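You operate a simulated robot arm through the tools that you are given. There is no shell and no other tool. Be economical: measure what you need, move in short steps, check, and stop when the job is done.

Carry out the task below with a simulated two-armed robot. There is one attempt and no reset: what you move stays moved.

Task
Close the air slider, drain the trap bowl dry, open the slider again and set the regulator dial to 5.
Fine: the slider stays closed while the bowl drains; leave the other controls.

It is judged by the outcome, as a careful person would: the job done as asked, and still so three seconds after it is handed in. It fails if anything else is knocked over, pushed out of place, dropped, spilled or broken.

Robot
Two 7-joint arms with fingered hands on one trunk, on a base that drives. Base frame: it is fixed to the floor where the robot stands at the start and does not move with it; the origin is under the middle of the robot, x ahead of it, y to its left, z up. Units: mm, rad, N and s.
The left shoulder is at the start at [200, 135, 1070], the right one opposite. Places, roughly: balance dial [900, -400, 1600]; batch dial [800, -1300, 1200]; big red stop button [2000, -1200, 1000]; blue reset button [800, -1300, 1100]; clamp lever [1000, -600, 1200]; depth dial [1100, -800, 1300]; grease dial [1000, -500, 800]; grease pump button [1000, -800, 1000]; green motor button [600, -1400, 1100]; hand one button [2200, -1100, 1000]; hand two button [1700, -1300, 1000]; mode dial [600, -1400, 1200]; oil pump button [1000, -800, 1600]; orange oil lever [1000, -500, 1600]; outlet dial [900, -1300, 1200]; red bleed lever [800, -200, 1600]. Payload 4 kg a hand.
The tool frame of a hand sits at the grasp point between the pads (the TCP): z along the fingers, y along the line on which they close. The tips reach 25 mm beyond it. Largest opening 88 mm; the body of the gripper starts 29 mm behind the TCP. The gripper is a hand of 4 fingers: y runs from the thumb to the fingers, the wrist lies at [-13, -106, -174] in the tool frame, and closing takes about 1.5 s.
Orientation is told as [roll, pitch, yaw] about the base's x, y, z axes, in that order, counted from this pose: with the fingers straight down and the wrist toward the robot, the tool's x, y and z point along [0, 1, 0], [1, 0, 0] and [0, 0, -1] of the base frame.

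Tools
- The arms move only by the tool send_rows. It takes "left_commands", "right_commands" or both (then of equal length, played together; a hand with none holds still); each is a list of rows, each a list of 7 numbers: the turn, a rotation vector about the tool's x, y, z in degrees, then the shift along the tool's x, y, z in mm, then the gripper command, from -1 (fully open) to 1 (shut), values between in proportion. In form: [[ax, ay, az, dx, dy, dz, fingers], ...]. A call has 1 to 12 rows; each row shifts and turns the commanded pose from where the row before left it, along the tool's axes as they then stand. A row lasts 0.2 s, in which the tool goes at most 50 mm and 0.15 rad; a call with a longer step from one row to the next is refused whole, and so is a gripper value outside its range. A pose out of reach is approached as far as the arm can. The call stops where the force on the tool passes 40 N (or 10 N more than at its start, if that is more) or the arm is blocked; 0.2 s more then pass. Each finger travels about 153 mm/s and halts on what it meets, pressing with about 22 N; the grip force reading is that of the motor and also rises with nothing between the fingers. The clock runs only during rows and for 0.2 s after the last one: add rows that do not move to give the fingers time. It gives the time, the measured TCP pose, the force on the tool (base axes), the opening and the grip force at its end, in the units of the frame above (readings bear some noise), with the torque about the TCP (base axes, N m) and any sound that the robot's microphone picked up.
- Cameras (640 x 400 px; columns grow to the right, rows downward): "scene" is now at [146.4, -19.6, 1691.6]; the picture's right is [-0.23, -0.97, 0.00], its down [-0.54, 0.13, -0.83] and it looks along [0.81, -0.19, -0.56] (base axes); focal length 289 px, centre (320, 200). "left" rides on the left gripper at [-64, -83, -98] in its tool frame; the picture's right is [-0.62, -0.37, 0.69], its down [0.71, -0.63, 0.30] and it looks along [0.32, 0.68, 0.65] (tool axes); focal length 265 px, centre (320, 200). "right" rides on the right gripper at [64, -83, -98] in its tool frame; the picture's right is [-0.62, 0.37, -0.69], its down [-0.71, -0.63, 0.30] and it looks along [-0.32, 0.68, 0.65] (tool axes); focal length 265 px, centre (320, 200). There is no depth. A picture from a camera that has moved, and an enlarged one, comes with that camera's place and axes in the base frame and with its lens.
- get_image(camera): a new picture of that camera. The clock stands still meanwhile.
- slide_trunk(by): slides the trunk up (or, below 0, down) by that many mm; the arms and the scene camera ride with it, the base frame stays. It gives what a move gives, with no picture.
- base_move(legs): drives the robot by 1 to 6 legs, each [ahead, left, turn to the left] in mm, mm and rad, along the robot's own axes; the way and the turn of a leg run together, so that a leg with both is an arc; at most 1500 mm and 3.142 rad a leg. The arms and the cameras ride along, it lands a little off, and it stops where it bumps. It gives what a move gives.
- grasp_type(shape, hand): the hand has 4 fingers and takes this shape, open, in about a second: jaw (thumb against the fingers, like two jaws); tri (thumb and two fingers); tip (a fingertip pinch); poke (one finger out to press); point (the index stretched); flat (the hand flat); cup (the hand cupped); fist (a fist). The gripper value then closes the fingers along that shape, each until it touches; the sizes above hold for jaw. It gives what a move gives, with no picture.
- head_to(pan, tilt): turns the head with the scene camera to pan (to the left, within 1.693 rad either way) and tilt (down, from -0.506 to 1.204), counted from straight ahead of the robot. It gives what a move gives.
- close_up(camera, box): a new picture of the part [left, top, right, bottom] of that camera's present view, enlarged. The clock stands still meanwhile.
- sign_off(): hands the job in; it is judged then, once.

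Work in short steps. Places have to be worked out from the pictures, the camera data and where the tool is seen: move nearer, look again, correct. Check each grasp and each placing, and mend what went wrong. You have 120 turns and 88 pictures in all, those below and enlarged ones among them. Open the grippers and draw the arms clear of the work before you hand the job in, unless the task says otherwise; then end with one line.

The tools are called after "Request:" by a JSON object that holds its "fn" and its "kwargs". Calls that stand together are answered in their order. send_rows: Moves the arms, as the interface text tells. Its arguments: {"type":"object","properties":{"left_commands":{"type":"array"},"right_commands":{"type":"array"}},"required":[]} The other tools are called the same way: slide_trunk (by) slides the trunk up or down; grasp_type (shape, hand) gives the hand a shape; base_move (legs) drives the base; head_to (pan, tilt) turns the head that bears the scene camera; get_image (camera) takes a picture; close_up (camera, box) takes an enlarged picture of a part of a camera's view; sign_off () hands the job in.

At the start:

```text
clock: 0.0
left_tcp_pos: [579.1, 100.0, 1438.1]
left_tool_rot: [-0.001, 0.001, -0.002]
left_wrist_force: [0.4, -0.2, -0.9]
left_wrist_torque: [-0.01, -0.01, 0.0]
left_finger_gap: 87.7
left_grasp_force: 0.1
left_shape: jaw
right_tcp_pos: [444.8, -384.9, 1438.4]
right_tool_rot: [0.0, 0.0, 0.0]
right_wrist_force: [0.4, -1.0, -0.5]
right_wrist_torque: [0.0, 0.02, 0.01]
right_finger_gap: 87.8
right_grasp_force: 0.1
right_shape: jaw
trunk travel left (down, up): [-675.0, 95.0]
robot x, y, heading: [0.3, -1.7, 0.007]
head pan, tilt: [-0.232, 0.588]
```

scene: 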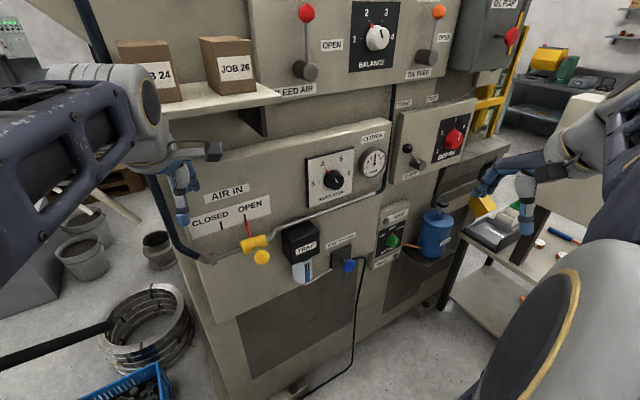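
right: 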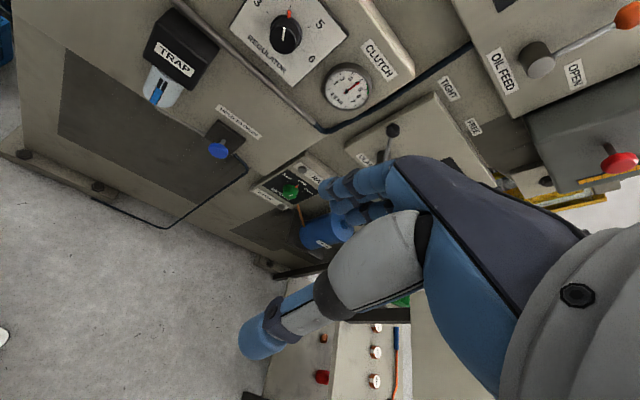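
left: 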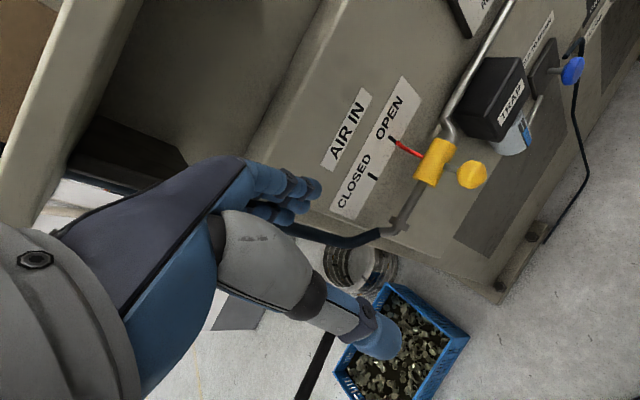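

The picture shows the yellow slider at OPEN, the trap, a blue knob and the regulator. I take enlarged views to read the labels.

Request:
{"fn": "close_up", "kwargs": {"camera": "scene", "box": [170, 170, 290, 280]}}

Request:
{"fn": "close_up", "kwargs": {"camera": "scene", "box": [270, 210, 380, 300]}}

Request:
{"fn": "close_up", "kwargs": {"camera": "scene", "box": [290, 120, 400, 210]}}

Request:
{"fn": "close_up", "kwargs": {"camera": "right", "box": [130, 0, 270, 170]}}

```text
3.64 times, centred on (230, 225) of scene
camera zoom: at [146.4, -19.6, 1691.6], right [-0.23, -0.97, 0.0], down [-0.54, 0.13, -0.83], along [0.81, -0.19, -0.56], focal length 1051 px, centre (647, 109)
```

zoom: 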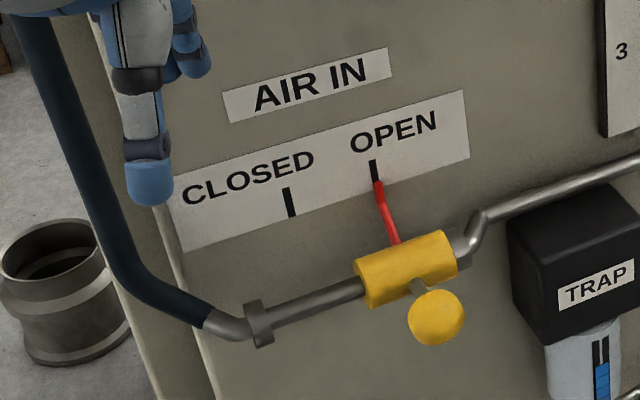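

```text
4.44 times, centred on (325, 255) of scene
camera zoom: at [146.4, -19.6, 1691.6], right [-0.23, -0.97, 0.0], down [-0.54, 0.13, -0.83], along [0.81, -0.19, -0.56], focal length 1284 px, centre (298, -44)
```

zoom: 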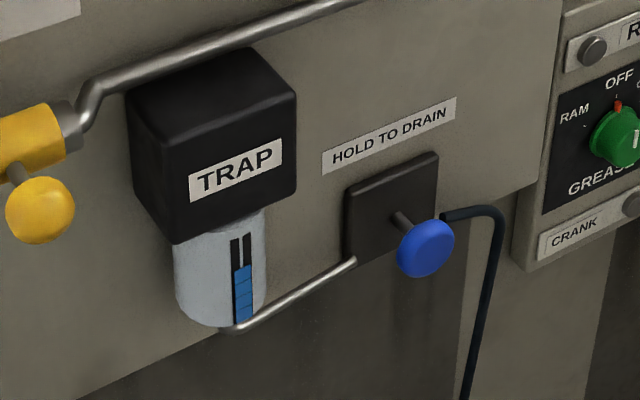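

```text
4.44 times, centred on (345, 165) of scene
camera zoom: at [146.4, -19.6, 1691.6], right [-0.23, -0.97, 0.0], down [-0.54, 0.13, -0.83], along [0.81, -0.19, -0.56], focal length 1284 px, centre (209, 356)
```

zoom: 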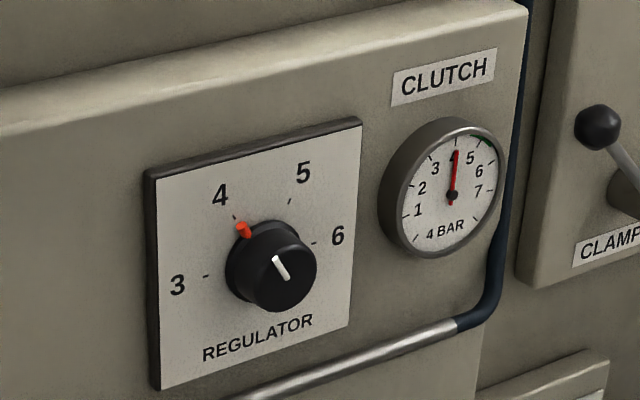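

```text
2.35 times, centred on (200, 85) of right
camera zoom: at [360.8, -320.9, 1536.8], right [0.37, -0.62, 0.69], down [-0.63, -0.71, -0.3], along [0.68, -0.32, -0.65], focal length 624 px, centre (602, 471)
```

zoom: 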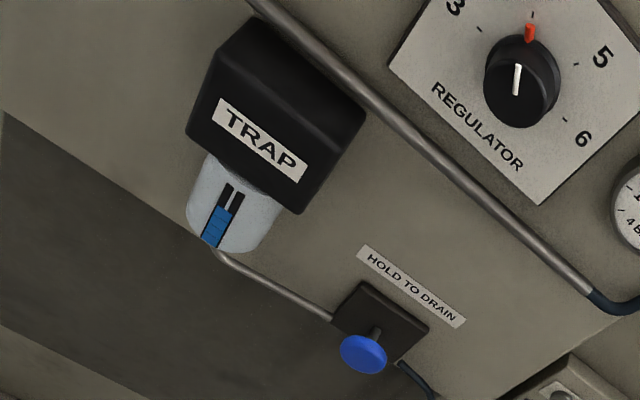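

From two views I judge the yellow knob to be near (685, 0, 1171), the blue HOLD TO DRAIN knob near (831, -285, 920) and the regulator knob near (828, -225, 1282). The panel faces along about (-0.95, -0.31). I back off, turn square to the panel and shift right, so that each hand has its own controls ahead of it.

Request:
{"fn": "base_move", "kwargs": {"legs": [[-110, 0, 0], [0, 0, 0.31], [0, -350, 0]]}}

Request:
{"fn": "get_image", "kwargs": {"camera": "scene"}}

```text
clock: 4.1
left_tcp_pos: [516.6, -63.4, 1438.2]
left_tool_rot: [0.0, 0.0, 0.309]
left_wrist_force: [0.1, 0.3, -0.1]
left_wrist_torque: [-0.01, 0.0, 0.02]
left_finger_gap: 87.8
left_grasp_force: 0.1
left_shape: jaw
right_tcp_pos: [536.1, -566.9, 1439.2]
right_tool_rot: [0.0, 0.0, 0.31]
right_wrist_force: [-0.1, -0.4, -0.2]
right_wrist_torque: [0.01, 0.0, 0.0]
right_finger_gap: 87.6
right_grasp_force: 0.1
right_shape: jaw
trunk travel left (down, up): [-675.0, 95.0]
robot x, y, heading: [-2.5, -334.7, 0.315]
head pan, tilt: [-0.232, 0.588]
```

```text
80 pictures are left
camera scene: at [141.9, -309.9, 1691.6], right [0.08, -1.0, 0.0], down [-0.55, -0.04, -0.83], along [0.83, 0.06, -0.56], focal length 289 px, centre (320, 200)
```

scene: 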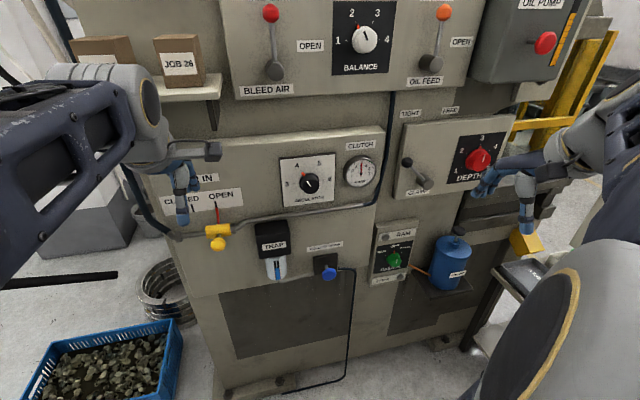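

The robot is now square to the panel. I lower both hands ahead of their targets and start turning the left one forward.

Request:
{"fn": "send_rows", "kwargs": {"left_commands": [[0, 0, 0, 0, 0, 44, -1], [0, 0, 0, 0, 0, 44, -1], [0, 0, 0, 0, 0, 44, -1], [0, 0, 0, 0, 0, 44, -1], [0, 0, 0, 0, 0, 44, -1], [0, 0, 0, 0, 0, 44, -1], [-8.2, 0, 0, 0, 0, 0, -1], [-8.2, 0, 0, 0, 0, 0, -1], [-8.2, 0, 0, 0, 0, 0, -1], [-8.2, 0, 0, 0, 0, 0, -1], [-8.2, 0, 0, 0, 0, 0, -1], [-8.2, 0, 0, 0, 0, 0, -1]], "right_commands": [[0, 0, 0, 10, 10, 40, -1], [0, 0, 0, 10, 10, 40, -1], [0, 0, 0, 10, 10, 40, -1], [0, 0, 0, 10, 10, 40, -1], [0, 0, 0, 10, 10, 40, -1], [0, 0, 0, 10, 10, 40, -1], [0, 0, 0, 10, 10, 40, -1], [0, 0, 0, 10, 10, 40, -1], [0, 0, 0, 10, 10, 40, -1], [0, 0, 0, 10, 10, 40, -1], [0, 0, 0, 10, 10, 40, -1], [0, 0, 0, 10, 10, 40, -1]]}}

Request:
{"fn": "head_to", "kwargs": {"pan": -0.05, "tilt": 0.65}}

```text
clock: 6.7
left_tcp_pos: [596.2, -71.8, 1214.6]
left_tool_rot: [-0.123, -0.695, 0.315]
left_wrist_force: [-0.3, -0.4, 0.0]
left_wrist_torque: [0.02, 0.02, 0.01]
left_finger_gap: 87.5
left_grasp_force: 0.0
left_shape: jaw
left hand out of reach, approached as far as the arm can: row 6, 7, 8, 9, 10, 11, 12
right_tcp_pos: [613.9, -416.3, 955.5]
right_tool_rot: [0.0, -0.001, 0.309]
right_wrist_force: [-0.3, -0.7, -0.1]
right_wrist_torque: [0.04, -0.04, 0.03]
right_finger_gap: 87.8
right_grasp_force: 0.0
right_shape: jaw
trunk travel left (down, up): [-675.0, 95.0]
robot x, y, heading: [-4.7, -337.4, 0.312]
head pan, tilt: [-0.232, 0.588]
```

```text
clock: 7.4
left_tcp_pos: [594.8, -70.5, 1213.6]
left_tool_rot: [-0.122, -0.692, 0.316]
left_wrist_force: [0.0, -0.6, -0.1]
left_wrist_torque: [-0.01, 0.01, -0.03]
left_finger_gap: 87.7
left_grasp_force: 0.1
left_shape: jaw
right_tcp_pos: [614.6, -414.6, 956.4]
right_tool_rot: [0.001, 0.0, 0.311]
right_wrist_force: [0.3, -0.5, -0.4]
right_wrist_torque: [0.0, -0.04, 0.03]
right_finger_gap: 87.5
right_grasp_force: 0.1
right_shape: jaw
trunk travel left (down, up): [-675.0, 95.0]
robot x, y, heading: [-1.4, -336.5, 0.312]
head pan, tilt: [-0.051, 0.649]
```

The left hand is too near its shoulder for that pose, so I back the base 150 mm further and finish turning both hands.

Request:
{"fn": "base_move", "kwargs": {"legs": [[-150, 0, 0]]}}

Request:
{"fn": "send_rows", "kwargs": {"left_commands": [[-8.2, 0, 0, 0, 0, 10, -1], [-8.2, 0, 0, 0, 0, 10, -1], [-8.2, 0, 0, 0, 0, 10, -1], [-8.2, 0, 0, 0, 0, 10, -1], [-8.2, 0, 0, 0, 0, 10, -1], [0, 0, 0, 0, 0, 10, -1], [0, 0, 0, 0, 0, 10, -1], [0, 0, 0, 0, 0, 0, -1], [0, 0, 0, 0, 0, 0, -1], [0, 0, 0, 0, 0, 0, -1], [0, 0, 0, 0, 0, 0, -1]], "right_commands": [[-8.2, 0, 0, 0, 0, 0, -1], [-8.2, 0, 0, 0, 0, 0, -1], [-8.2, 0, 0, 0, 0, 0, -1], [-8.2, 0, 0, 0, 0, 0, -1], [-8.2, 0, 0, 0, 0, 0, -1], [-8.2, 0, 0, 0, 0, 0, -1], [-8.2, 0, 0, 0, 0, 0, -1], [-8.2, 0, 0, 0, 0, 0, -1], [-8.2, 0, 0, 0, 0, 0, -1], [-8.2, 0, 0, 0, 0, 0, -1], [-8, 0, 0, 0, 0, 0, -1]]}}

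Request:
{"fn": "get_image", "kwargs": {"camera": "scene"}}

Request:
{"fn": "get_image", "kwargs": {"camera": "left"}}

Request:
{"fn": "get_image", "kwargs": {"camera": "right"}}

```text
clock: 8.8
left_tcp_pos: [454.6, -116.4, 1214.0]
left_tool_rot: [-0.121, -0.693, 0.313]
left_wrist_force: [1.1, -0.3, 0.5]
left_wrist_torque: [-0.02, -0.03, -0.02]
left_finger_gap: 87.7
left_grasp_force: 0.0
left_shape: jaw
right_tcp_pos: [471.3, -460.7, 956.6]
right_tool_rot: [0.0, 0.0, 0.309]
right_wrist_force: [-0.1, -0.5, 1.1]
right_wrist_torque: [0.0, -0.03, 0.0]
right_finger_gap: 87.7
right_grasp_force: 0.1
right_shape: jaw
trunk travel left (down, up): [-675.0, 95.0]
robot x, y, heading: [-144.8, -382.9, 0.307]
head pan, tilt: [-0.051, 0.649]
```

```text
clock: 11.2
left_tcp_pos: [518.2, -104.2, 1185.6]
left_tool_rot: [-0.54, -1.385, 0.768]
left_wrist_force: [0.8, -0.1, -1.2]
left_wrist_torque: [-0.05, 0.05, 0.01]
left_finger_gap: 88.1
left_grasp_force: 0.1
left_shape: jaw
left hand out of reach, approached as far as the arm can: row 1
right_tcp_pos: [707.9, -480.9, 985.2]
right_tool_rot: [2.238, -1.57, -1.927]
right_wrist_force: [-0.3, 0.0, 0.5]
right_wrist_torque: [0.02, 0.0, -0.01]
right_finger_gap: 87.6
right_grasp_force: 0.1
right_shape: jaw
right hand out of reach, approached as far as the arm can: row 5, 6, 7, 8, 9, 10, 11
trunk travel left (down, up): [-675.0, 95.0]
robot x, y, heading: [-145.8, -379.3, 0.311]
head pan, tilt: [-0.051, 0.649]
```

```text
79 pictures are left
camera scene: at [-4.7, -340.0, 1686.3], right [0.26, -0.97, 0.0], down [-0.58, -0.15, -0.8], along [0.77, 0.2, -0.6], focal length 289 px, centre (320, 200)
```

scene: 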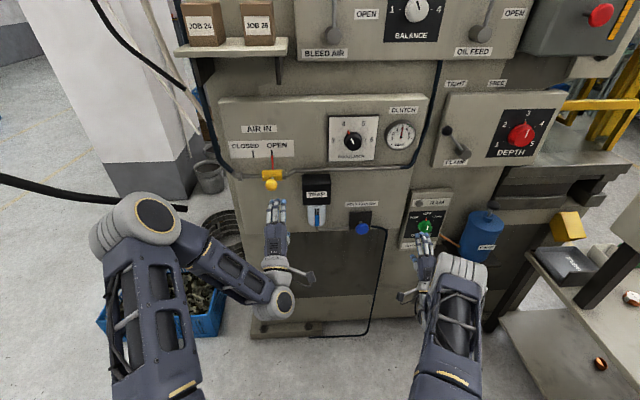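

```text
78 pictures are left
camera left: at [429.1, -198.9, 1123.0], right [0.76, -0.5, -0.41], down [0.04, 0.68, -0.73], along [0.64, 0.54, 0.54], focal length 265 px, centre (320, 200)
```

left: 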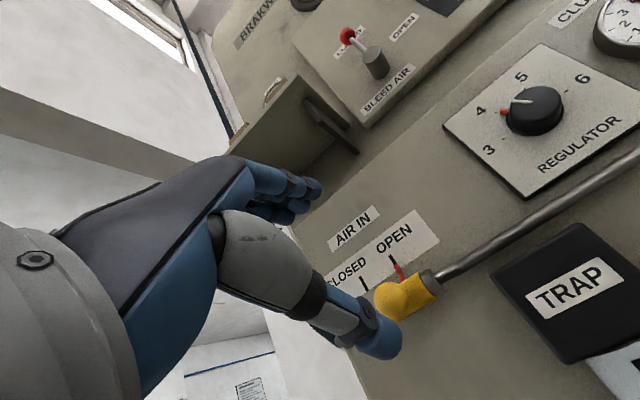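

```text
77 pictures are left
camera right: at [595.0, -449.4, 901.6], right [-0.47, -0.8, 0.37], down [0.51, -0.59, -0.63], along [0.72, -0.11, 0.68], focal length 265 px, centre (320, 200)
```

right: 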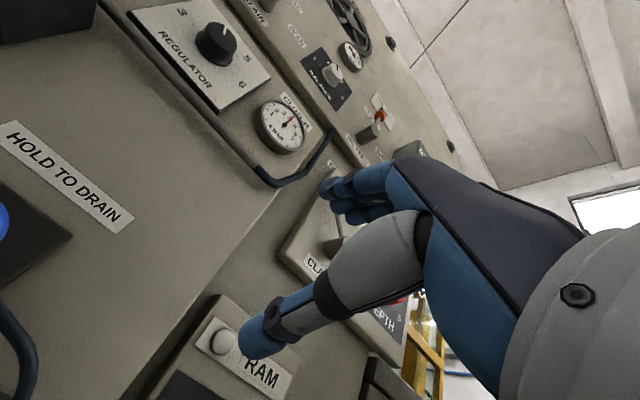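

Both hands now point nearly forward. I straighten the left hand (about 10° short by its readings) and send still rows on the right to see where its pose settles.

Request:
{"fn": "send_rows", "kwargs": {"left_commands": [[-4.7, 2.2, 2.3, 0, 0, 0, -1], [-4.8, 2.3, 2.3, 0, 0, 0, -1], [0, 0, 0, 0, 0, 0, -1]], "right_commands": [[0, 0, 0, 0, 0, 0, -1], [0, 0, 0, 0, 0, 0, -1], [0, 0, 0, 0, 0, 0, -1]]}}

Request:
{"fn": "close_up", "kwargs": {"camera": "scene", "box": [215, 90, 415, 250]}}

```text
clock: 12.0
left_tcp_pos: [518.3, -104.1, 1183.7]
left_tool_rot: [-2.1, -1.562, 2.41]
left_wrist_force: [-1.1, 0.4, -0.4]
left_wrist_torque: [-0.01, -0.01, 0.0]
left_finger_gap: 88.0
left_grasp_force: 0.0
left_shape: jaw
right_tcp_pos: [709.5, -481.7, 985.5]
right_tool_rot: [0.578, -1.569, -0.268]
right_wrist_force: [0.5, -1.1, -0.1]
right_wrist_torque: [0.05, -0.03, 0.02]
right_finger_gap: 87.6
right_grasp_force: 0.0
right_shape: jaw
trunk travel left (down, up): [-675.0, 95.0]
robot x, y, heading: [-145.9, -383.2, 0.307]
head pan, tilt: [-0.051, 0.649]
```

```text
2.50 times, centred on (315, 170) of scene
camera zoom: at [-4.4, -340.2, 1686.2], right [0.26, -0.97, 0.0], down [-0.58, -0.15, -0.8], along [0.77, 0.2, -0.6], focal length 722 px, centre (332, 275)
```

zoom: 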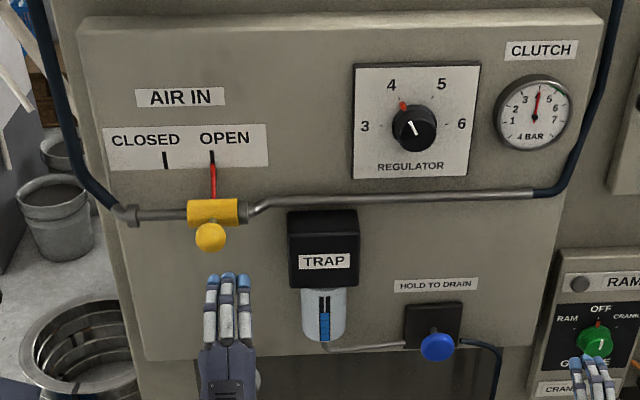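

The enlarged view agrees with my estimates: yellow knob about (685, 0, 1174), with about 60 mm between the CLOSED and OPEN ticks. I line the left hand up 90 mm short of the knob and move the right hand left toward the blue button, well short of it.

Request:
{"fn": "send_rows", "kwargs": {"left_commands": [[0, 0, 0, 16, -3, 30, -1], [0, 0, 0, 16, -3, 30, -1], [0, 0, 0, 15, -4, 30, -1], [0, 0, 0, 0, 0, 10, -1], [0, 0, 0, 0, 0, 0, -1]], "right_commands": [[0, 0, 0, 30, 0, 0, -1], [0, 0, 0, 30, 0, 0, -1], [0, 0, 0, 30, 0, 0, -1], [0, 0, 0, 0, 0, 0, -1], [0, 0, 0, 0, 0, 0, -1]]}}

Request:
{"fn": "get_image", "kwargs": {"camera": "left"}}

Request:
{"fn": "close_up", "kwargs": {"camera": "scene", "box": [215, 110, 455, 290]}}

```text
clock: 13.2
left_tcp_pos: [599.8, -30.1, 1173.3]
left_tool_rot: [-1.931, -1.563, 2.239]
left_wrist_force: [-0.6, -0.2, 0.1]
left_wrist_torque: [0.03, -0.02, 0.03]
left_finger_gap: 87.9
left_grasp_force: 0.0
left_shape: jaw
right_tcp_pos: [715.1, -410.6, 982.6]
right_tool_rot: [1.741, -1.565, -1.42]
right_wrist_force: [-0.1, 0.8, 0.0]
right_wrist_torque: [0.0, 0.01, -0.02]
right_finger_gap: 87.7
right_grasp_force: 0.0
right_shape: jaw
right hand out of reach, approached as far as the arm can: row 1, 2, 3
trunk travel left (down, up): [-675.0, 95.0]
robot x, y, heading: [-145.3, -381.0, 0.308]
head pan, tilt: [-0.051, 0.649]
```

```text
75 pictures are left
camera left: at [528.0, -121.3, 1090.0], right [0.85, -0.38, -0.36], down [0.08, 0.77, -0.64], along [0.52, 0.51, 0.68], focal length 265 px, centre (320, 200)
```

left: 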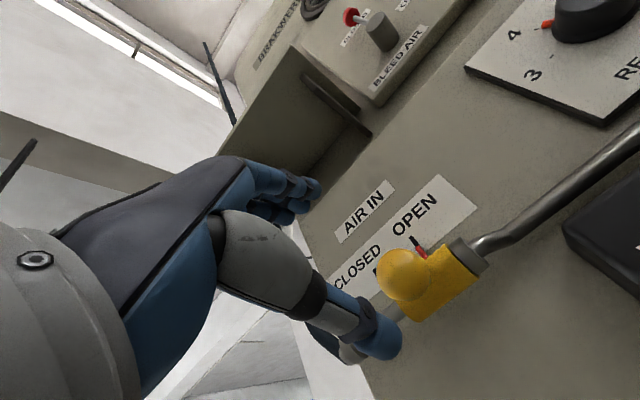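

```text
2.22 times, centred on (335, 200) of scene
camera zoom: at [-4.5, -340.1, 1686.2], right [0.26, -0.97, 0.0], down [-0.58, -0.15, -0.8], along [0.77, 0.2, -0.6], focal length 642 px, centre (287, 200)
```

zoom: 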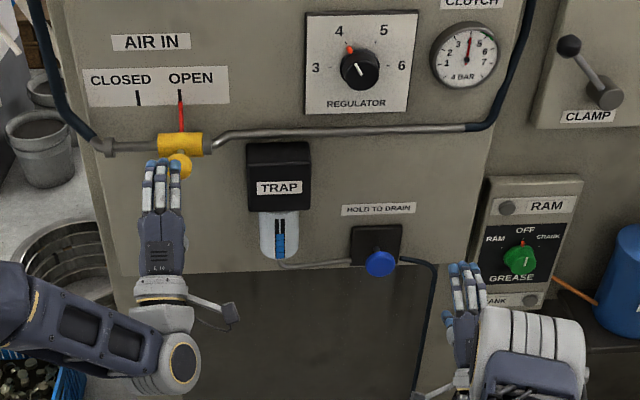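

The left hand is lined up with the knob within a few mm. I go 82 mm forward and close the fingers on the ball.

Request:
{"fn": "send_rows", "kwargs": {"left_commands": [[0, 0, 0, 0, -1, 21, -1], [0, 0, 0, 0, -1, 21, -1], [0, 0, 0, 0, -1, 20, -1], [0, 0, 0, 0, 0, 20, -1], [0, 0, 0, 0, 0, 0, -1]]}}

Request:
{"fn": "get_image", "kwargs": {"camera": "left"}}

Request:
{"fn": "close_up", "kwargs": {"camera": "scene", "box": [215, 120, 335, 220]}}

```text
clock: 14.4
left_tcp_pos: [679.3, -5.2, 1172.1]
left_tool_rot: [-1.917, -1.562, 2.225]
left_wrist_force: [0.4, 1.3, -0.6]
left_wrist_torque: [-0.02, -0.04, 0.03]
left_finger_gap: 87.8
left_grasp_force: 0.1
left_shape: jaw
right_tcp_pos: [714.9, -411.8, 982.5]
right_tool_rot: [1.719, -1.565, -1.397]
right_wrist_force: [-0.4, -0.4, -1.0]
right_wrist_torque: [0.0, 0.05, 0.02]
right_finger_gap: 87.7
right_grasp_force: 0.1
right_shape: jaw
trunk travel left (down, up): [-675.0, 95.0]
robot x, y, heading: [-143.2, -379.5, 0.307]
head pan, tilt: [-0.051, 0.649]
```

```text
73 pictures are left
camera left: at [606.7, -97.0, 1087.3], right [0.85, -0.38, -0.36], down [0.08, 0.77, -0.64], along [0.52, 0.51, 0.68], focal length 265 px, centre (320, 200)
```

left: 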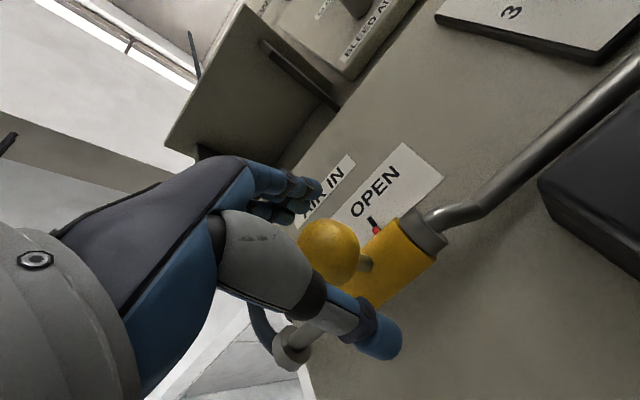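

```text
4.00 times, centred on (275, 170) of scene
camera zoom: at [-4.5, -340.1, 1686.2], right [0.26, -0.97, 0.0], down [-0.58, -0.15, -0.8], along [0.77, 0.2, -0.6], focal length 1156 px, centre (500, 320)
```

zoom: 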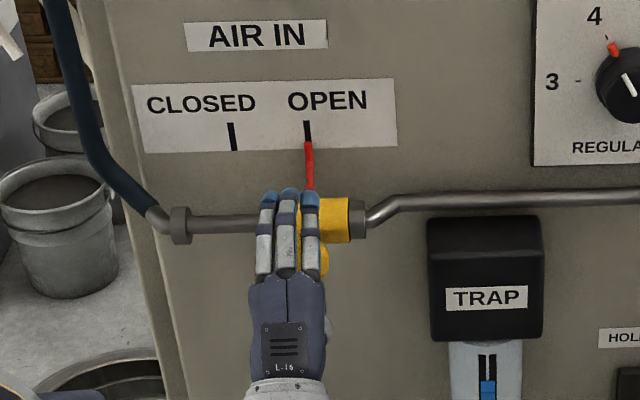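

The ball sits between the fingers, about 5 mm right of and below the grasp centre. I correct for that and close.

Request:
{"fn": "send_rows", "kwargs": {"left_commands": [[0, 0, 0, -6, -6, 2, -1], [0, 0, 0, 0, 0, 0, 0], [0, 0, 0, 0, 0, 0, 0.6], [0, 0, 0, 0, 0, 0, 1], [0, 0, 0, 0, 0, 0, 1], [0, 0, 0, 0, 0, 0, 1], [0, 0, 0, 0, 0, 0, 1], [0, 0, 0, 0, 0, 0, 1]]}}

Request:
{"fn": "get_image", "kwargs": {"camera": "left"}}

```text
clock: 16.2
left_tcp_pos: [681.9, -10.3, 1165.7]
left_tool_rot: [-2.008, -1.561, 2.317]
left_wrist_force: [14.4, 3.8, 6.5]
left_wrist_torque: [0.08, -0.05, -0.04]
left_finger_gap: 22.4
left_grasp_force: 21.3
left_shape: jaw
right_tcp_pos: [714.8, -411.4, 981.0]
right_tool_rot: [1.665, -1.567, -1.344]
right_wrist_force: [-0.2, -0.2, -0.8]
right_wrist_torque: [-0.04, -0.02, -0.01]
right_finger_gap: 87.6
right_grasp_force: 0.1
right_shape: jaw
trunk travel left (down, up): [-675.0, 95.0]
robot x, y, heading: [-144.6, -381.4, 0.307]
head pan, tilt: [-0.051, 0.649]
```

```text
71 pictures are left
camera left: at [610.4, -101.5, 1081.4], right [0.85, -0.38, -0.36], down [0.08, 0.77, -0.63], along [0.52, 0.51, 0.68], focal length 265 px, centre (320, 200)
```

left: 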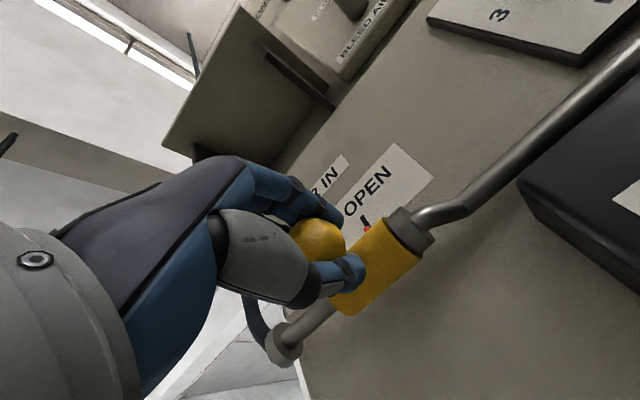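

The ball is caged (gap 22 mm, 21 N). I slide it left toward CLOSED in small steps.

Request:
{"fn": "send_rows", "kwargs": {"left_commands": [[0, 0, 0, 8, 0, 0, 1], [0, 0, 0, 8, 0, 0, 1], [0, 0, 0, 8, 0, 0, 1], [0, 0, 0, 8, 0, 0, 1], [0, 0, 0, 8, 0, 0, 1], [0, 0, 0, 8, 0, 0, 1], [0, 0, 0, 6, 0, 0, 1], [0, 0, 0, 0, 0, 0, 1]]}}

Request:
{"fn": "close_up", "kwargs": {"camera": "scene", "box": [215, 90, 415, 250]}}

```text
clock: 18.0
left_tcp_pos: [665.8, 41.7, 1165.3]
left_tool_rot: [-2.013, -1.562, 2.32]
left_wrist_force: [6.7, 1.9, 6.1]
left_wrist_torque: [0.13, -0.06, 0.0]
left_finger_gap: 22.3
left_grasp_force: 22.2
left_shape: jaw
right_tcp_pos: [714.1, -412.3, 981.7]
right_tool_rot: [1.705, -1.565, -1.381]
right_wrist_force: [0.5, -0.1, 0.3]
right_wrist_torque: [0.0, -0.01, 0.04]
right_finger_gap: 88.1
right_grasp_force: 0.1
right_shape: jaw
trunk travel left (down, up): [-675.0, 95.0]
robot x, y, heading: [-144.5, -382.8, 0.312]
head pan, tilt: [-0.051, 0.649]
```

```text
2.50 times, centred on (315, 170) of scene
camera zoom: at [-4.3, -340.2, 1686.2], right [0.26, -0.97, 0.0], down [-0.58, -0.15, -0.8], along [0.77, 0.2, -0.6], focal length 722 px, centre (332, 275)
```

zoom: 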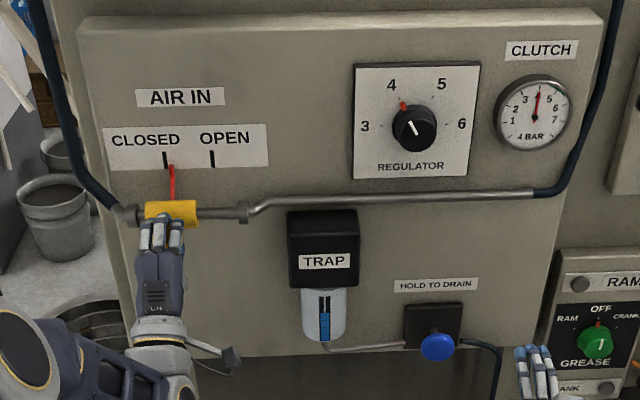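

The red pointer is a few mm right of the CLOSED tick, so I push on gently to the end stop.

Request:
{"fn": "send_rows", "kwargs": {"left_commands": [[0, 0, 0, 3, 0, 0, 1], [0, 0, 0, 3, 0, 0, 1], [0, 0, 0, 3, 0, 0, 1], [0, 0, 0, 0, 0, 0, 1]]}}

Request:
{"fn": "close_up", "kwargs": {"camera": "scene", "box": [215, 100, 335, 190]}}

```text
clock: 19.0
left_tcp_pos: [664.7, 49.9, 1164.6]
left_tool_rot: [-1.973, -1.562, 2.281]
left_wrist_force: [8.7, -0.5, 7.6]
left_wrist_torque: [0.15, -0.03, -0.08]
left_finger_gap: 22.6
left_grasp_force: 22.2
left_shape: jaw
right_tcp_pos: [715.6, -411.5, 982.2]
right_tool_rot: [1.707, -1.568, -1.387]
right_wrist_force: [0.6, 0.2, 0.3]
right_wrist_torque: [0.01, 0.02, 0.02]
right_finger_gap: 87.9
right_grasp_force: 0.1
right_shape: jaw
trunk travel left (down, up): [-675.0, 95.0]
robot x, y, heading: [-143.0, -381.1, 0.309]
head pan, tilt: [-0.051, 0.649]
```

```text
4.44 times, centred on (275, 145) of scene
camera zoom: at [-4.2, -340.3, 1686.2], right [0.26, -0.97, 0.0], down [-0.58, -0.15, -0.8], along [0.77, 0.2, -0.6], focal length 1284 px, centre (520, 444)
```

zoom: 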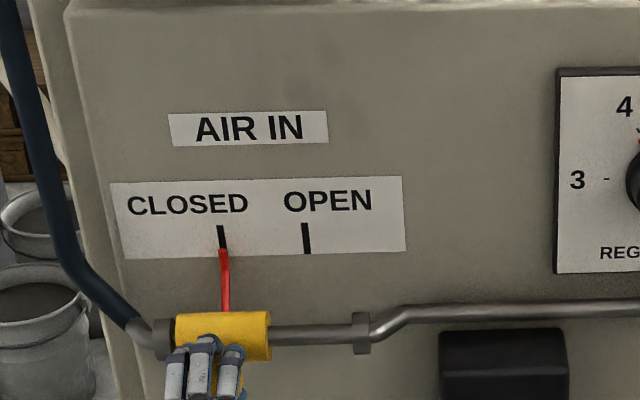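

The sleeve is at its stop and the pointer is on CLOSED. The left hand keeps holding it there while I shape the right hand to poke and look at where its finger is.

Request:
{"fn": "grasp_type", "kwargs": {"shape": "poke", "hand": "right"}}

Request:
{"fn": "send_rows", "kwargs": {"right_commands": [[0, 0, 0, 25, -15, 10, -1], [0, 0, 0, 25, -15, 10, -1], [0, 0, 0, 25, -15, 10, -1], [0, 0, 0, 0, 0, 0, -1]]}}

Request:
{"fn": "get_image", "kwargs": {"camera": "right"}}

Request:
{"fn": "close_up", "kwargs": {"camera": "scene", "box": [285, 160, 445, 280]}}

```text
clock: 19.9
left_tcp_pos: [664.3, 49.3, 1166.2]
left_tool_rot: [-1.985, -1.561, 2.29]
left_wrist_force: [10.3, -2.0, 7.4]
left_wrist_torque: [0.17, -0.04, -0.1]
left_finger_gap: 22.3
left_grasp_force: 21.7
left_shape: jaw
right_tcp_pos: [716.7, -410.4, 980.6]
right_tool_rot: [1.689, -1.565, -1.366]
right_wrist_force: [-0.2, -0.3, -0.1]
right_wrist_torque: [0.0, 0.02, -0.01]
right_finger_gap: 0.0
right_grasp_force: 0.0
right_shape: poke
trunk travel left (down, up): [-675.0, 95.0]
robot x, y, heading: [-145.4, -378.1, 0.308]
head pan, tilt: [-0.051, 0.649]
```

```text
clock: 20.9
left_tcp_pos: [664.2, 50.3, 1165.5]
left_tool_rot: [-1.967, -1.561, 2.276]
left_wrist_force: [11.8, -2.4, 7.5]
left_wrist_torque: [0.15, -0.06, -0.1]
left_finger_gap: 22.2
left_grasp_force: 21.8
left_shape: jaw
right_tcp_pos: [751.9, -384.7, 930.1]
right_tool_rot: [1.696, -1.563, -1.369]
right_wrist_force: [-0.3, -0.4, 0.1]
right_wrist_torque: [0.01, 0.0, 0.03]
right_finger_gap: 0.0
right_grasp_force: 0.1
right_shape: poke
right hand out of reach, approached as far as the arm can: row 1, 2, 3
trunk travel left (down, up): [-675.0, 95.0]
robot x, y, heading: [-148.1, -382.7, 0.31]
head pan, tilt: [-0.051, 0.649]
```

```text
68 pictures are left
camera right: at [637.0, -354.3, 846.2], right [-0.46, -0.81, 0.36], down [0.52, -0.58, -0.63], along [0.72, -0.1, 0.68], focal length 265 px, centre (320, 200)
```

right: 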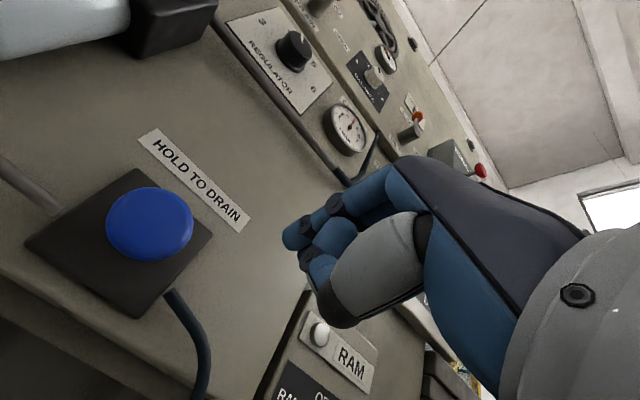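

```text
3.33 times, centred on (365, 220) of scene
camera zoom: at [-4.2, -340.4, 1686.2], right [0.26, -0.97, 0.0], down [-0.58, -0.15, -0.8], along [0.77, 0.2, -0.6], focal length 963 px, centre (170, 133)
```

zoom: 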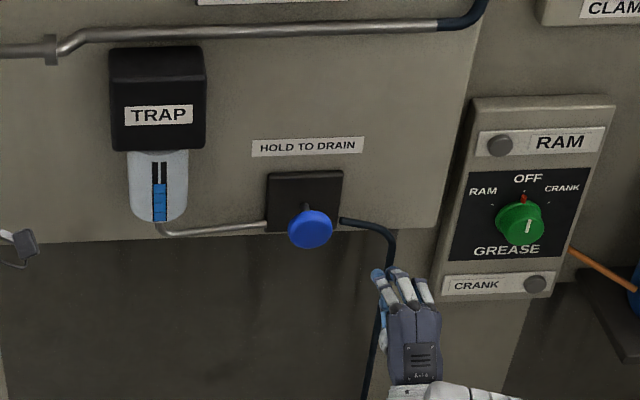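

The poke fingertip is about 23 mm ahead of, 8 mm left of and 4 mm above the TCP, and the blue button is near (831, -287, 919). The button is about 60 mm left and 80 mm ahead, so I move forward and left in steps.

Request:
{"fn": "send_rows", "kwargs": {"right_commands": [[0, 0, 0, 0, 0, 10, -1], [0, 0, 0, 5, 0, 10, -1], [0, 0, 0, 15, -3, 10, -1], [0, 0, 0, 15, -3, 5, -1], [0, 0, 0, 15, -3, 0, -1], [0, 0, 0, 10, -3, 0, -1], [0, 0, 0, 0, 0, 0, -1]]}}

Request:
{"fn": "get_image", "kwargs": {"camera": "right"}}

```text
clock: 22.5
left_tcp_pos: [663.4, 49.3, 1164.8]
left_tool_rot: [-1.973, -1.562, 2.28]
left_wrist_force: [12.2, -2.6, 6.3]
left_wrist_torque: [0.16, -0.02, -0.1]
left_finger_gap: 22.0
left_grasp_force: 22.1
left_shape: jaw
right_tcp_pos: [790.6, -335.0, 915.3]
right_tool_rot: [2.572, -1.568, -2.261]
right_wrist_force: [0.2, 0.6, -0.3]
right_wrist_torque: [0.0, -0.02, -0.01]
right_finger_gap: 0.2
right_grasp_force: 0.1
right_shape: poke
right hand out of reach, approached as far as the arm can: row 2, 3, 4, 5, 6
trunk travel left (down, up): [-675.0, 95.0]
robot x, y, heading: [-148.6, -380.8, 0.311]
head pan, tilt: [-0.051, 0.649]
```

```text
66 pictures are left
camera right: at [678.2, -304.4, 832.1], right [-0.47, -0.8, 0.37], down [0.51, -0.59, -0.63], along [0.72, -0.11, 0.68], focal length 265 px, centre (320, 200)
```

right: 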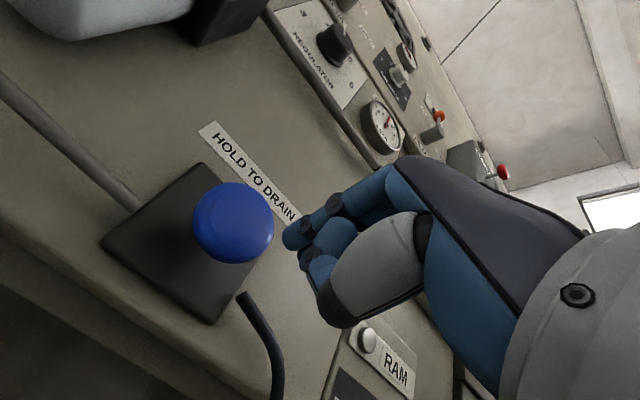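

The tip is still about 24 mm right of the button's centre and about 30 mm short of it. I move further left.

Request:
{"fn": "send_rows", "kwargs": {"right_commands": [[0, 0, 0, 9, 0, 0, -1], [0, 0, 0, 9, 0, 0, -1], [0, 0, 0, 9, 0, 0, -1], [0, 0, 0, 0, 0, 0, -1]]}}

Request:
{"fn": "get_image", "kwargs": {"camera": "right"}}

Request:
{"fn": "close_up", "kwargs": {"camera": "scene", "box": [285, 160, 445, 280]}}

```text
clock: 23.5
left_tcp_pos: [664.6, 50.3, 1165.2]
left_tool_rot: [-1.974, -1.563, 2.283]
left_wrist_force: [11.2, -3.1, 6.9]
left_wrist_torque: [0.18, 0.0, -0.07]
left_finger_gap: 22.2
left_grasp_force: 22.1
left_shape: jaw
right_tcp_pos: [792.5, -335.0, 915.3]
right_tool_rot: [2.702, -1.569, -2.391]
right_wrist_force: [-0.8, -0.5, -0.7]
right_wrist_torque: [-0.04, -0.03, 0.02]
right_finger_gap: 0.2
right_grasp_force: 0.1
right_shape: poke
right hand out of reach, approached as far as the arm can: row 1, 2, 3
trunk travel left (down, up): [-675.0, 95.0]
robot x, y, heading: [-146.0, -382.2, 0.31]
head pan, tilt: [-0.051, 0.649]
```

```text
65 pictures are left
camera right: at [678.2, -304.6, 832.2], right [-0.47, -0.8, 0.37], down [0.51, -0.59, -0.63], along [0.72, -0.11, 0.68], focal length 265 px, centre (320, 200)
```

right: 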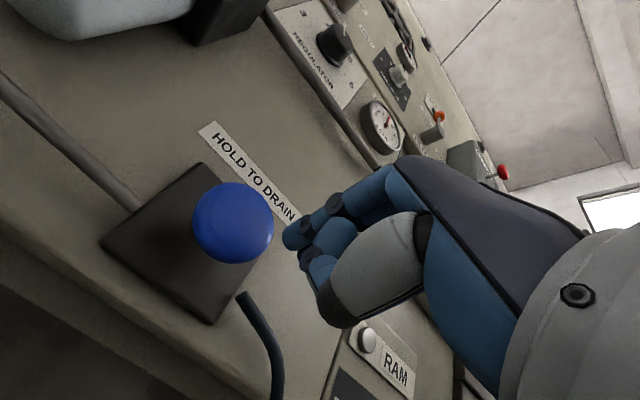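

```text
3.33 times, centred on (365, 220) of scene
camera zoom: at [-4.1, -340.4, 1686.2], right [0.26, -0.97, 0.0], down [-0.58, -0.15, -0.8], along [0.77, 0.2, -0.6], focal length 963 px, centre (170, 133)
```

zoom: 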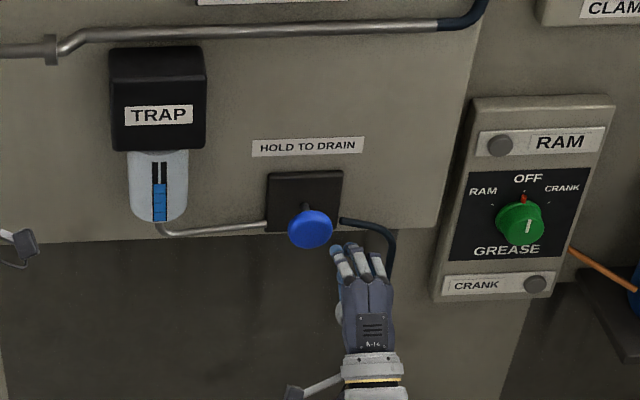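

The arm can't take the hand further left in this attitude. Yawing the hand about 16° left swings the wrist outward, which should let the tip reach the button.

Request:
{"fn": "send_rows", "kwargs": {"right_commands": [[0, 8, 0, 0, 0, 0, -1], [0, 8, 0, 0, 0, 0, -1], [0, 0, 0, 9, 0, -3, -1], [0, 0, 0, 9, 0, -3, -1], [0, 0, 0, 0, 0, 0, -1]]}}

Request:
{"fn": "get_image", "kwargs": {"camera": "right"}}

Request:
{"fn": "close_up", "kwargs": {"camera": "scene", "box": [285, 160, 445, 280]}}

```text
clock: 24.7
left_tcp_pos: [663.7, 49.9, 1165.4]
left_tool_rot: [-1.972, -1.562, 2.28]
left_wrist_force: [12.4, -1.6, 6.5]
left_wrist_torque: [0.17, 0.03, -0.12]
left_finger_gap: 22.4
left_grasp_force: 21.4
left_shape: jaw
right_tcp_pos: [774.2, -318.9, 919.5]
right_tool_rot: [-0.032, -1.568, 0.479]
right_wrist_force: [0.0, -1.0, 0.1]
right_wrist_torque: [0.0, 0.02, 0.0]
right_finger_gap: 0.0
right_grasp_force: 0.0
right_shape: poke
right hand out of reach, approached as far as the arm can: row 1, 2
trunk travel left (down, up): [-675.0, 95.0]
robot x, y, heading: [-141.1, -383.6, 0.309]
head pan, tilt: [-0.051, 0.649]
```

```text
63 pictures are left
camera right: at [656.9, -304.3, 835.7], right [-0.36, -0.86, 0.37], down [0.58, -0.51, -0.63], along [0.73, -0.01, 0.68], focal length 265 px, centre (320, 200)
```

right: 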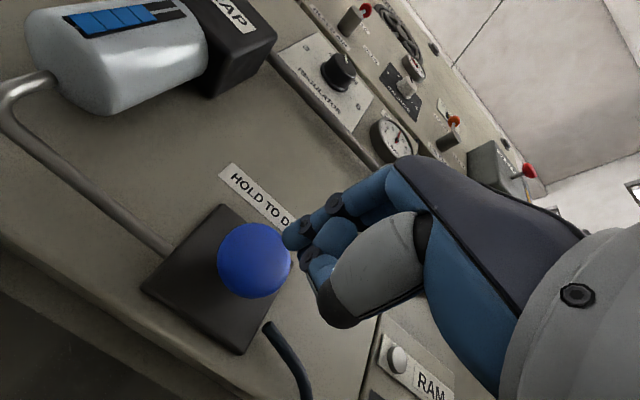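

```text
3.33 times, centred on (365, 220) of scene
camera zoom: at [-4.1, -340.4, 1686.2], right [0.26, -0.97, 0.0], down [-0.58, -0.15, -0.8], along [0.77, 0.2, -0.6], focal length 963 px, centre (170, 133)
```

zoom: 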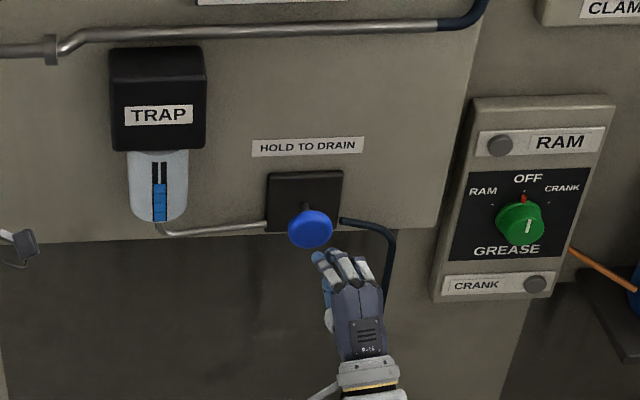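

The tip is now laterally in line with the button and a few mm high. I lower it 6 mm and advance along the panel normal, watching the force for contact.

Request:
{"fn": "send_rows", "kwargs": {"right_commands": [[0, 0, 0, -1, -3, 8, -1], [0, 0, 0, -1, -3, 8, -1], [0, 0, 0, -1, 0, 8, -1], [0, 0, 0, -1, 0, 8, -1], [0, 0, 0, -0.5, 0, 4, -1], [0, 0, 0, -0.5, 0, 4, -1], [0, 0, 0, 0, 0, 0, -1]]}}

Request:
{"fn": "get_image", "kwargs": {"camera": "right"}}

Request:
{"fn": "close_up", "kwargs": {"camera": "scene", "box": [285, 160, 445, 280]}}

```text
clock: 26.3
left_tcp_pos: [664.4, 48.4, 1166.2]
left_tool_rot: [-1.97, -1.561, 2.278]
left_wrist_force: [12.5, -2.5, 6.7]
left_wrist_torque: [0.14, -0.02, -0.14]
left_finger_gap: 22.1
left_grasp_force: 21.9
left_shape: jaw
right_tcp_pos: [786.1, -313.4, 920.1]
right_tool_rot: [0.171, -1.568, 0.277]
right_wrist_force: [-0.3, -0.1, 0.0]
right_wrist_torque: [-0.01, -0.02, -0.01]
right_finger_gap: 0.0
right_grasp_force: 0.1
right_shape: poke
right hand out of reach, approached as far as the arm can: row 2, 3, 4, 6
trunk travel left (down, up): [-675.0, 95.0]
robot x, y, heading: [-144.3, -381.9, 0.309]
head pan, tilt: [-0.051, 0.649]
```

```text
61 pictures are left
camera right: at [669.4, -298.0, 837.2], right [-0.35, -0.86, 0.37], down [0.58, -0.51, -0.63], along [0.73, -0.01, 0.68], focal length 265 px, centre (320, 200)
```

right: 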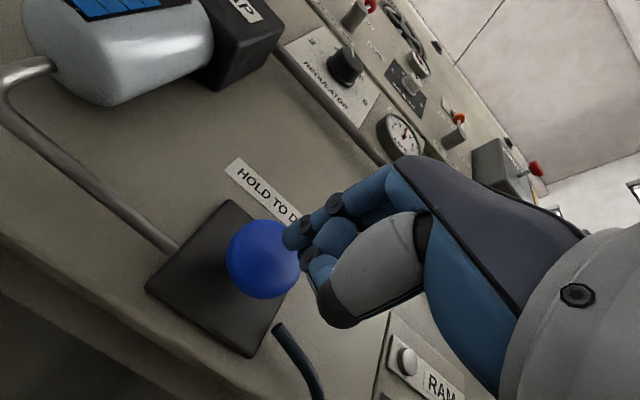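

```text
3.33 times, centred on (365, 220) of scene
camera zoom: at [-4.1, -340.4, 1686.2], right [0.26, -0.97, 0.0], down [-0.58, -0.15, -0.8], along [0.77, 0.2, -0.6], focal length 963 px, centre (170, 133)
```

zoom: 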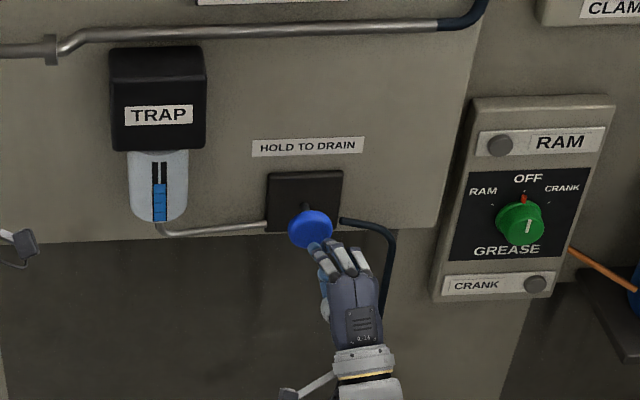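

The right arm runs out of reach this low, so the trunk must come down. I open the left hand, back both hands off and check that the slider stays at CLOSED by itself.

Request:
{"fn": "send_rows", "kwargs": {"left_commands": [[0, 0, 0, 0, 0, 0, 0], [0, 0, 0, 0, 0, 0, -1], [0, 0, 0, 0, 0, 0, -1], [0, 0, 0, 0, 0, 0, -1], [0, 0, 0, 0, 0, -20, -1], [0, 0, 0, 0, 0, -30, -1], [0, 0, 0, 0, 0, -30, -1], [0, 0, 0, 0, 0, 0, -1]], "right_commands": [[0, 0, 0, 0, 0, 0, -1], [0, 0, 0, 0, 0, 0, -1], [0, 0, 0, 0, 0, 0, -1], [0, 0, 0, 0, 0, 0, -1], [0, 0, 0, 0, 0, -20, -1], [0, 0, 0, 0, 0, -20, -1], [0, 0, 0, 0, 0, -20, -1], [0, 0, 0, 0, 0, 0, -1]]}}

Request:
{"fn": "get_image", "kwargs": {"camera": "scene"}}

```text
clock: 28.1
left_tcp_pos: [587.2, 25.3, 1164.9]
left_tool_rot: [-1.981, -1.563, 2.285]
left_wrist_force: [1.4, 0.3, 0.5]
left_wrist_torque: [0.0, -0.01, 0.01]
left_finger_gap: 87.9
left_grasp_force: 0.0
left_shape: jaw
right_tcp_pos: [730.7, -338.3, 921.4]
right_tool_rot: [0.091, -1.57, 0.358]
right_wrist_force: [0.0, -0.2, -0.3]
right_wrist_torque: [0.01, 0.03, -0.02]
right_finger_gap: 0.0
right_grasp_force: 0.0
right_shape: poke
trunk travel left (down, up): [-675.0, 95.0]
robot x, y, heading: [-147.0, -385.5, 0.309]
head pan, tilt: [-0.051, 0.649]
```

```text
59 pictures are left
camera scene: at [-4.4, -340.1, 1686.2], right [0.26, -0.97, 0.0], down [-0.58, -0.15, -0.8], along [0.77, 0.2, -0.6], focal length 289 px, centre (320, 200)
```

scene: 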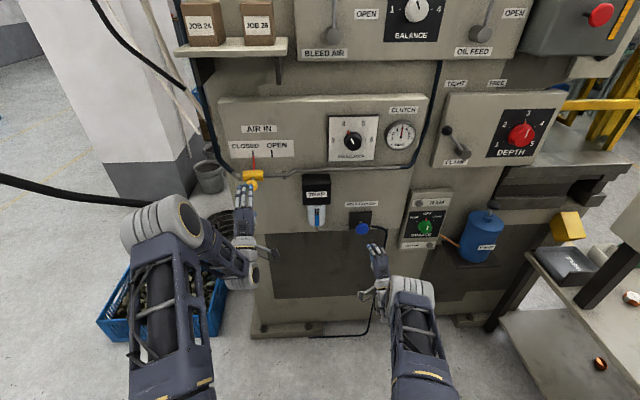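

The slider stays at CLOSED. I lower the trunk 200 mm and then bring the right hand back up to button height.

Request:
{"fn": "slide_trunk", "kwargs": {"by": -200}}

Request:
{"fn": "send_rows", "kwargs": {"right_commands": [[0, 0, 0, 0, 40, 0, -1], [0, 0, 0, 0, 40, 0, -1], [0, 0, 0, 0, 40, 0, -1], [0, 0, 0, 0, 40, 0, -1], [0, 0, 0, 0, 35, 0, -1], [0, 0, 0, 0, 0, 0, -1]]}}

Request:
{"fn": "get_image", "kwargs": {"camera": "right"}}

```text
clock: 30.2
left_tcp_pos: [587.6, 24.5, 965.1]
left_tool_rot: [-1.95, -1.56, 2.26]
left_wrist_force: [-0.8, 1.0, 1.1]
left_wrist_torque: [0.0, 0.02, 0.01]
left_finger_gap: 87.7
left_grasp_force: 0.2
left_shape: jaw
right_tcp_pos: [731.1, -339.7, 720.1]
right_tool_rot: [0.116, -1.568, 0.33]
right_wrist_force: [0.0, 0.4, -0.2]
right_wrist_torque: [0.02, 0.0, 0.0]
right_finger_gap: 0.0
right_grasp_force: 0.0
right_shape: poke
trunk travel left (down, up): [-475.0, 295.0]
robot x, y, heading: [-142.9, -382.4, 0.311]
head pan, tilt: [-0.051, 0.649]
```

```text
clock: 31.6
left_tcp_pos: [587.4, 24.7, 964.4]
left_tool_rot: [-1.946, -1.562, 2.257]
left_wrist_force: [-0.1, -0.1, 0.9]
left_wrist_torque: [0.0, -0.04, -0.02]
left_finger_gap: 87.8
left_grasp_force: 0.0
left_shape: jaw
right_tcp_pos: [733.2, -340.8, 915.7]
right_tool_rot: [0.12, -1.567, 0.329]
right_wrist_force: [0.7, -0.5, -0.1]
right_wrist_torque: [0.02, 0.0, 0.02]
right_finger_gap: 0.0
right_grasp_force: 0.0
right_shape: poke
trunk travel left (down, up): [-475.0, 295.0]
robot x, y, heading: [-146.0, -379.8, 0.309]
head pan, tilt: [-0.051, 0.649]
```

```text
58 pictures are left
camera right: at [614.1, -326.3, 832.1], right [-0.35, -0.86, 0.37], down [0.58, -0.51, -0.63], along [0.73, -0.01, 0.68], focal length 265 px, centre (320, 200)
```

right: 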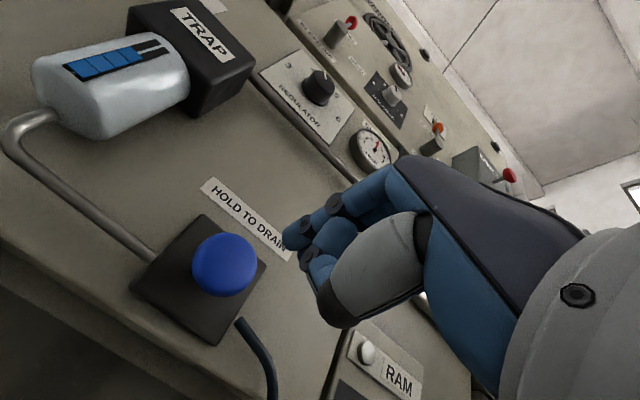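

The reach is fine now. The tip's line passes through the button centre, so I advance 72 mm and check.

Request:
{"fn": "send_rows", "kwargs": {"right_commands": [[0, 0, 0, 0, -2, 20, -1], [0, 0, 0, 0, -1, 20, -1], [0, 0, 0, 0, 0, 16, -1], [0, 0, 0, 0, 0, 10, -1], [0, 0, 0, 0, 0, 6, -1], [0, 0, 0, 0, 0, 0, -1]]}}

Request:
{"fn": "get_image", "kwargs": {"camera": "right"}}

Request:
{"fn": "get_image", "kwargs": {"camera": "scene"}}

```text
clock: 33.0
left_tcp_pos: [587.3, 25.5, 963.9]
left_tool_rot: [-1.95, -1.563, 2.259]
left_wrist_force: [-0.2, 0.4, 0.3]
left_wrist_torque: [0.0, -0.01, -0.02]
left_finger_gap: 87.7
left_grasp_force: 0.0
left_shape: jaw
right_tcp_pos: [795.9, -306.4, 912.9]
right_tool_rot: [0.197, -1.566, 0.255]
right_wrist_force: [0.2, 0.3, 0.0]
right_wrist_torque: [0.0, -0.03, 0.01]
right_finger_gap: 0.0
right_grasp_force: 0.0
right_shape: poke
trunk travel left (down, up): [-475.0, 295.0]
robot x, y, heading: [-148.1, -381.2, 0.312]
head pan, tilt: [-0.051, 0.649]
```

```text
57 pictures are left
camera right: at [679.1, -293.8, 829.0], right [-0.35, -0.86, 0.37], down [0.58, -0.51, -0.63], along [0.73, -0.01, 0.68], focal length 265 px, centre (320, 200)
```

right: 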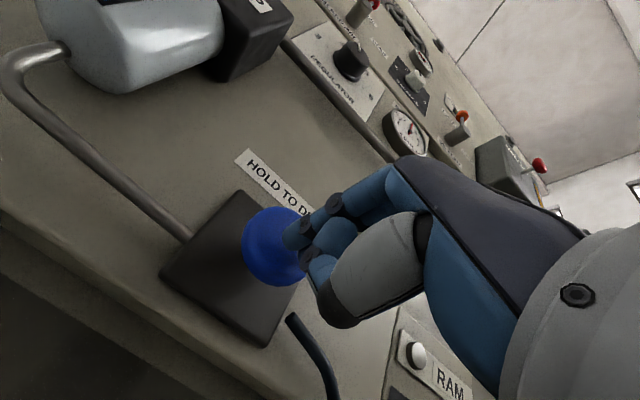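

```text
56 pictures are left
camera scene: at [-4.4, -340.2, 1486.2], right [0.26, -0.97, 0.0], down [-0.58, -0.15, -0.8], along [0.77, 0.2, -0.6], focal length 289 px, centre (320, 200)
```

scene: 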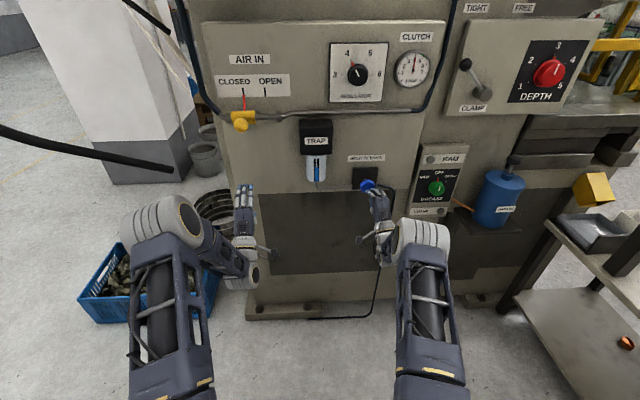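

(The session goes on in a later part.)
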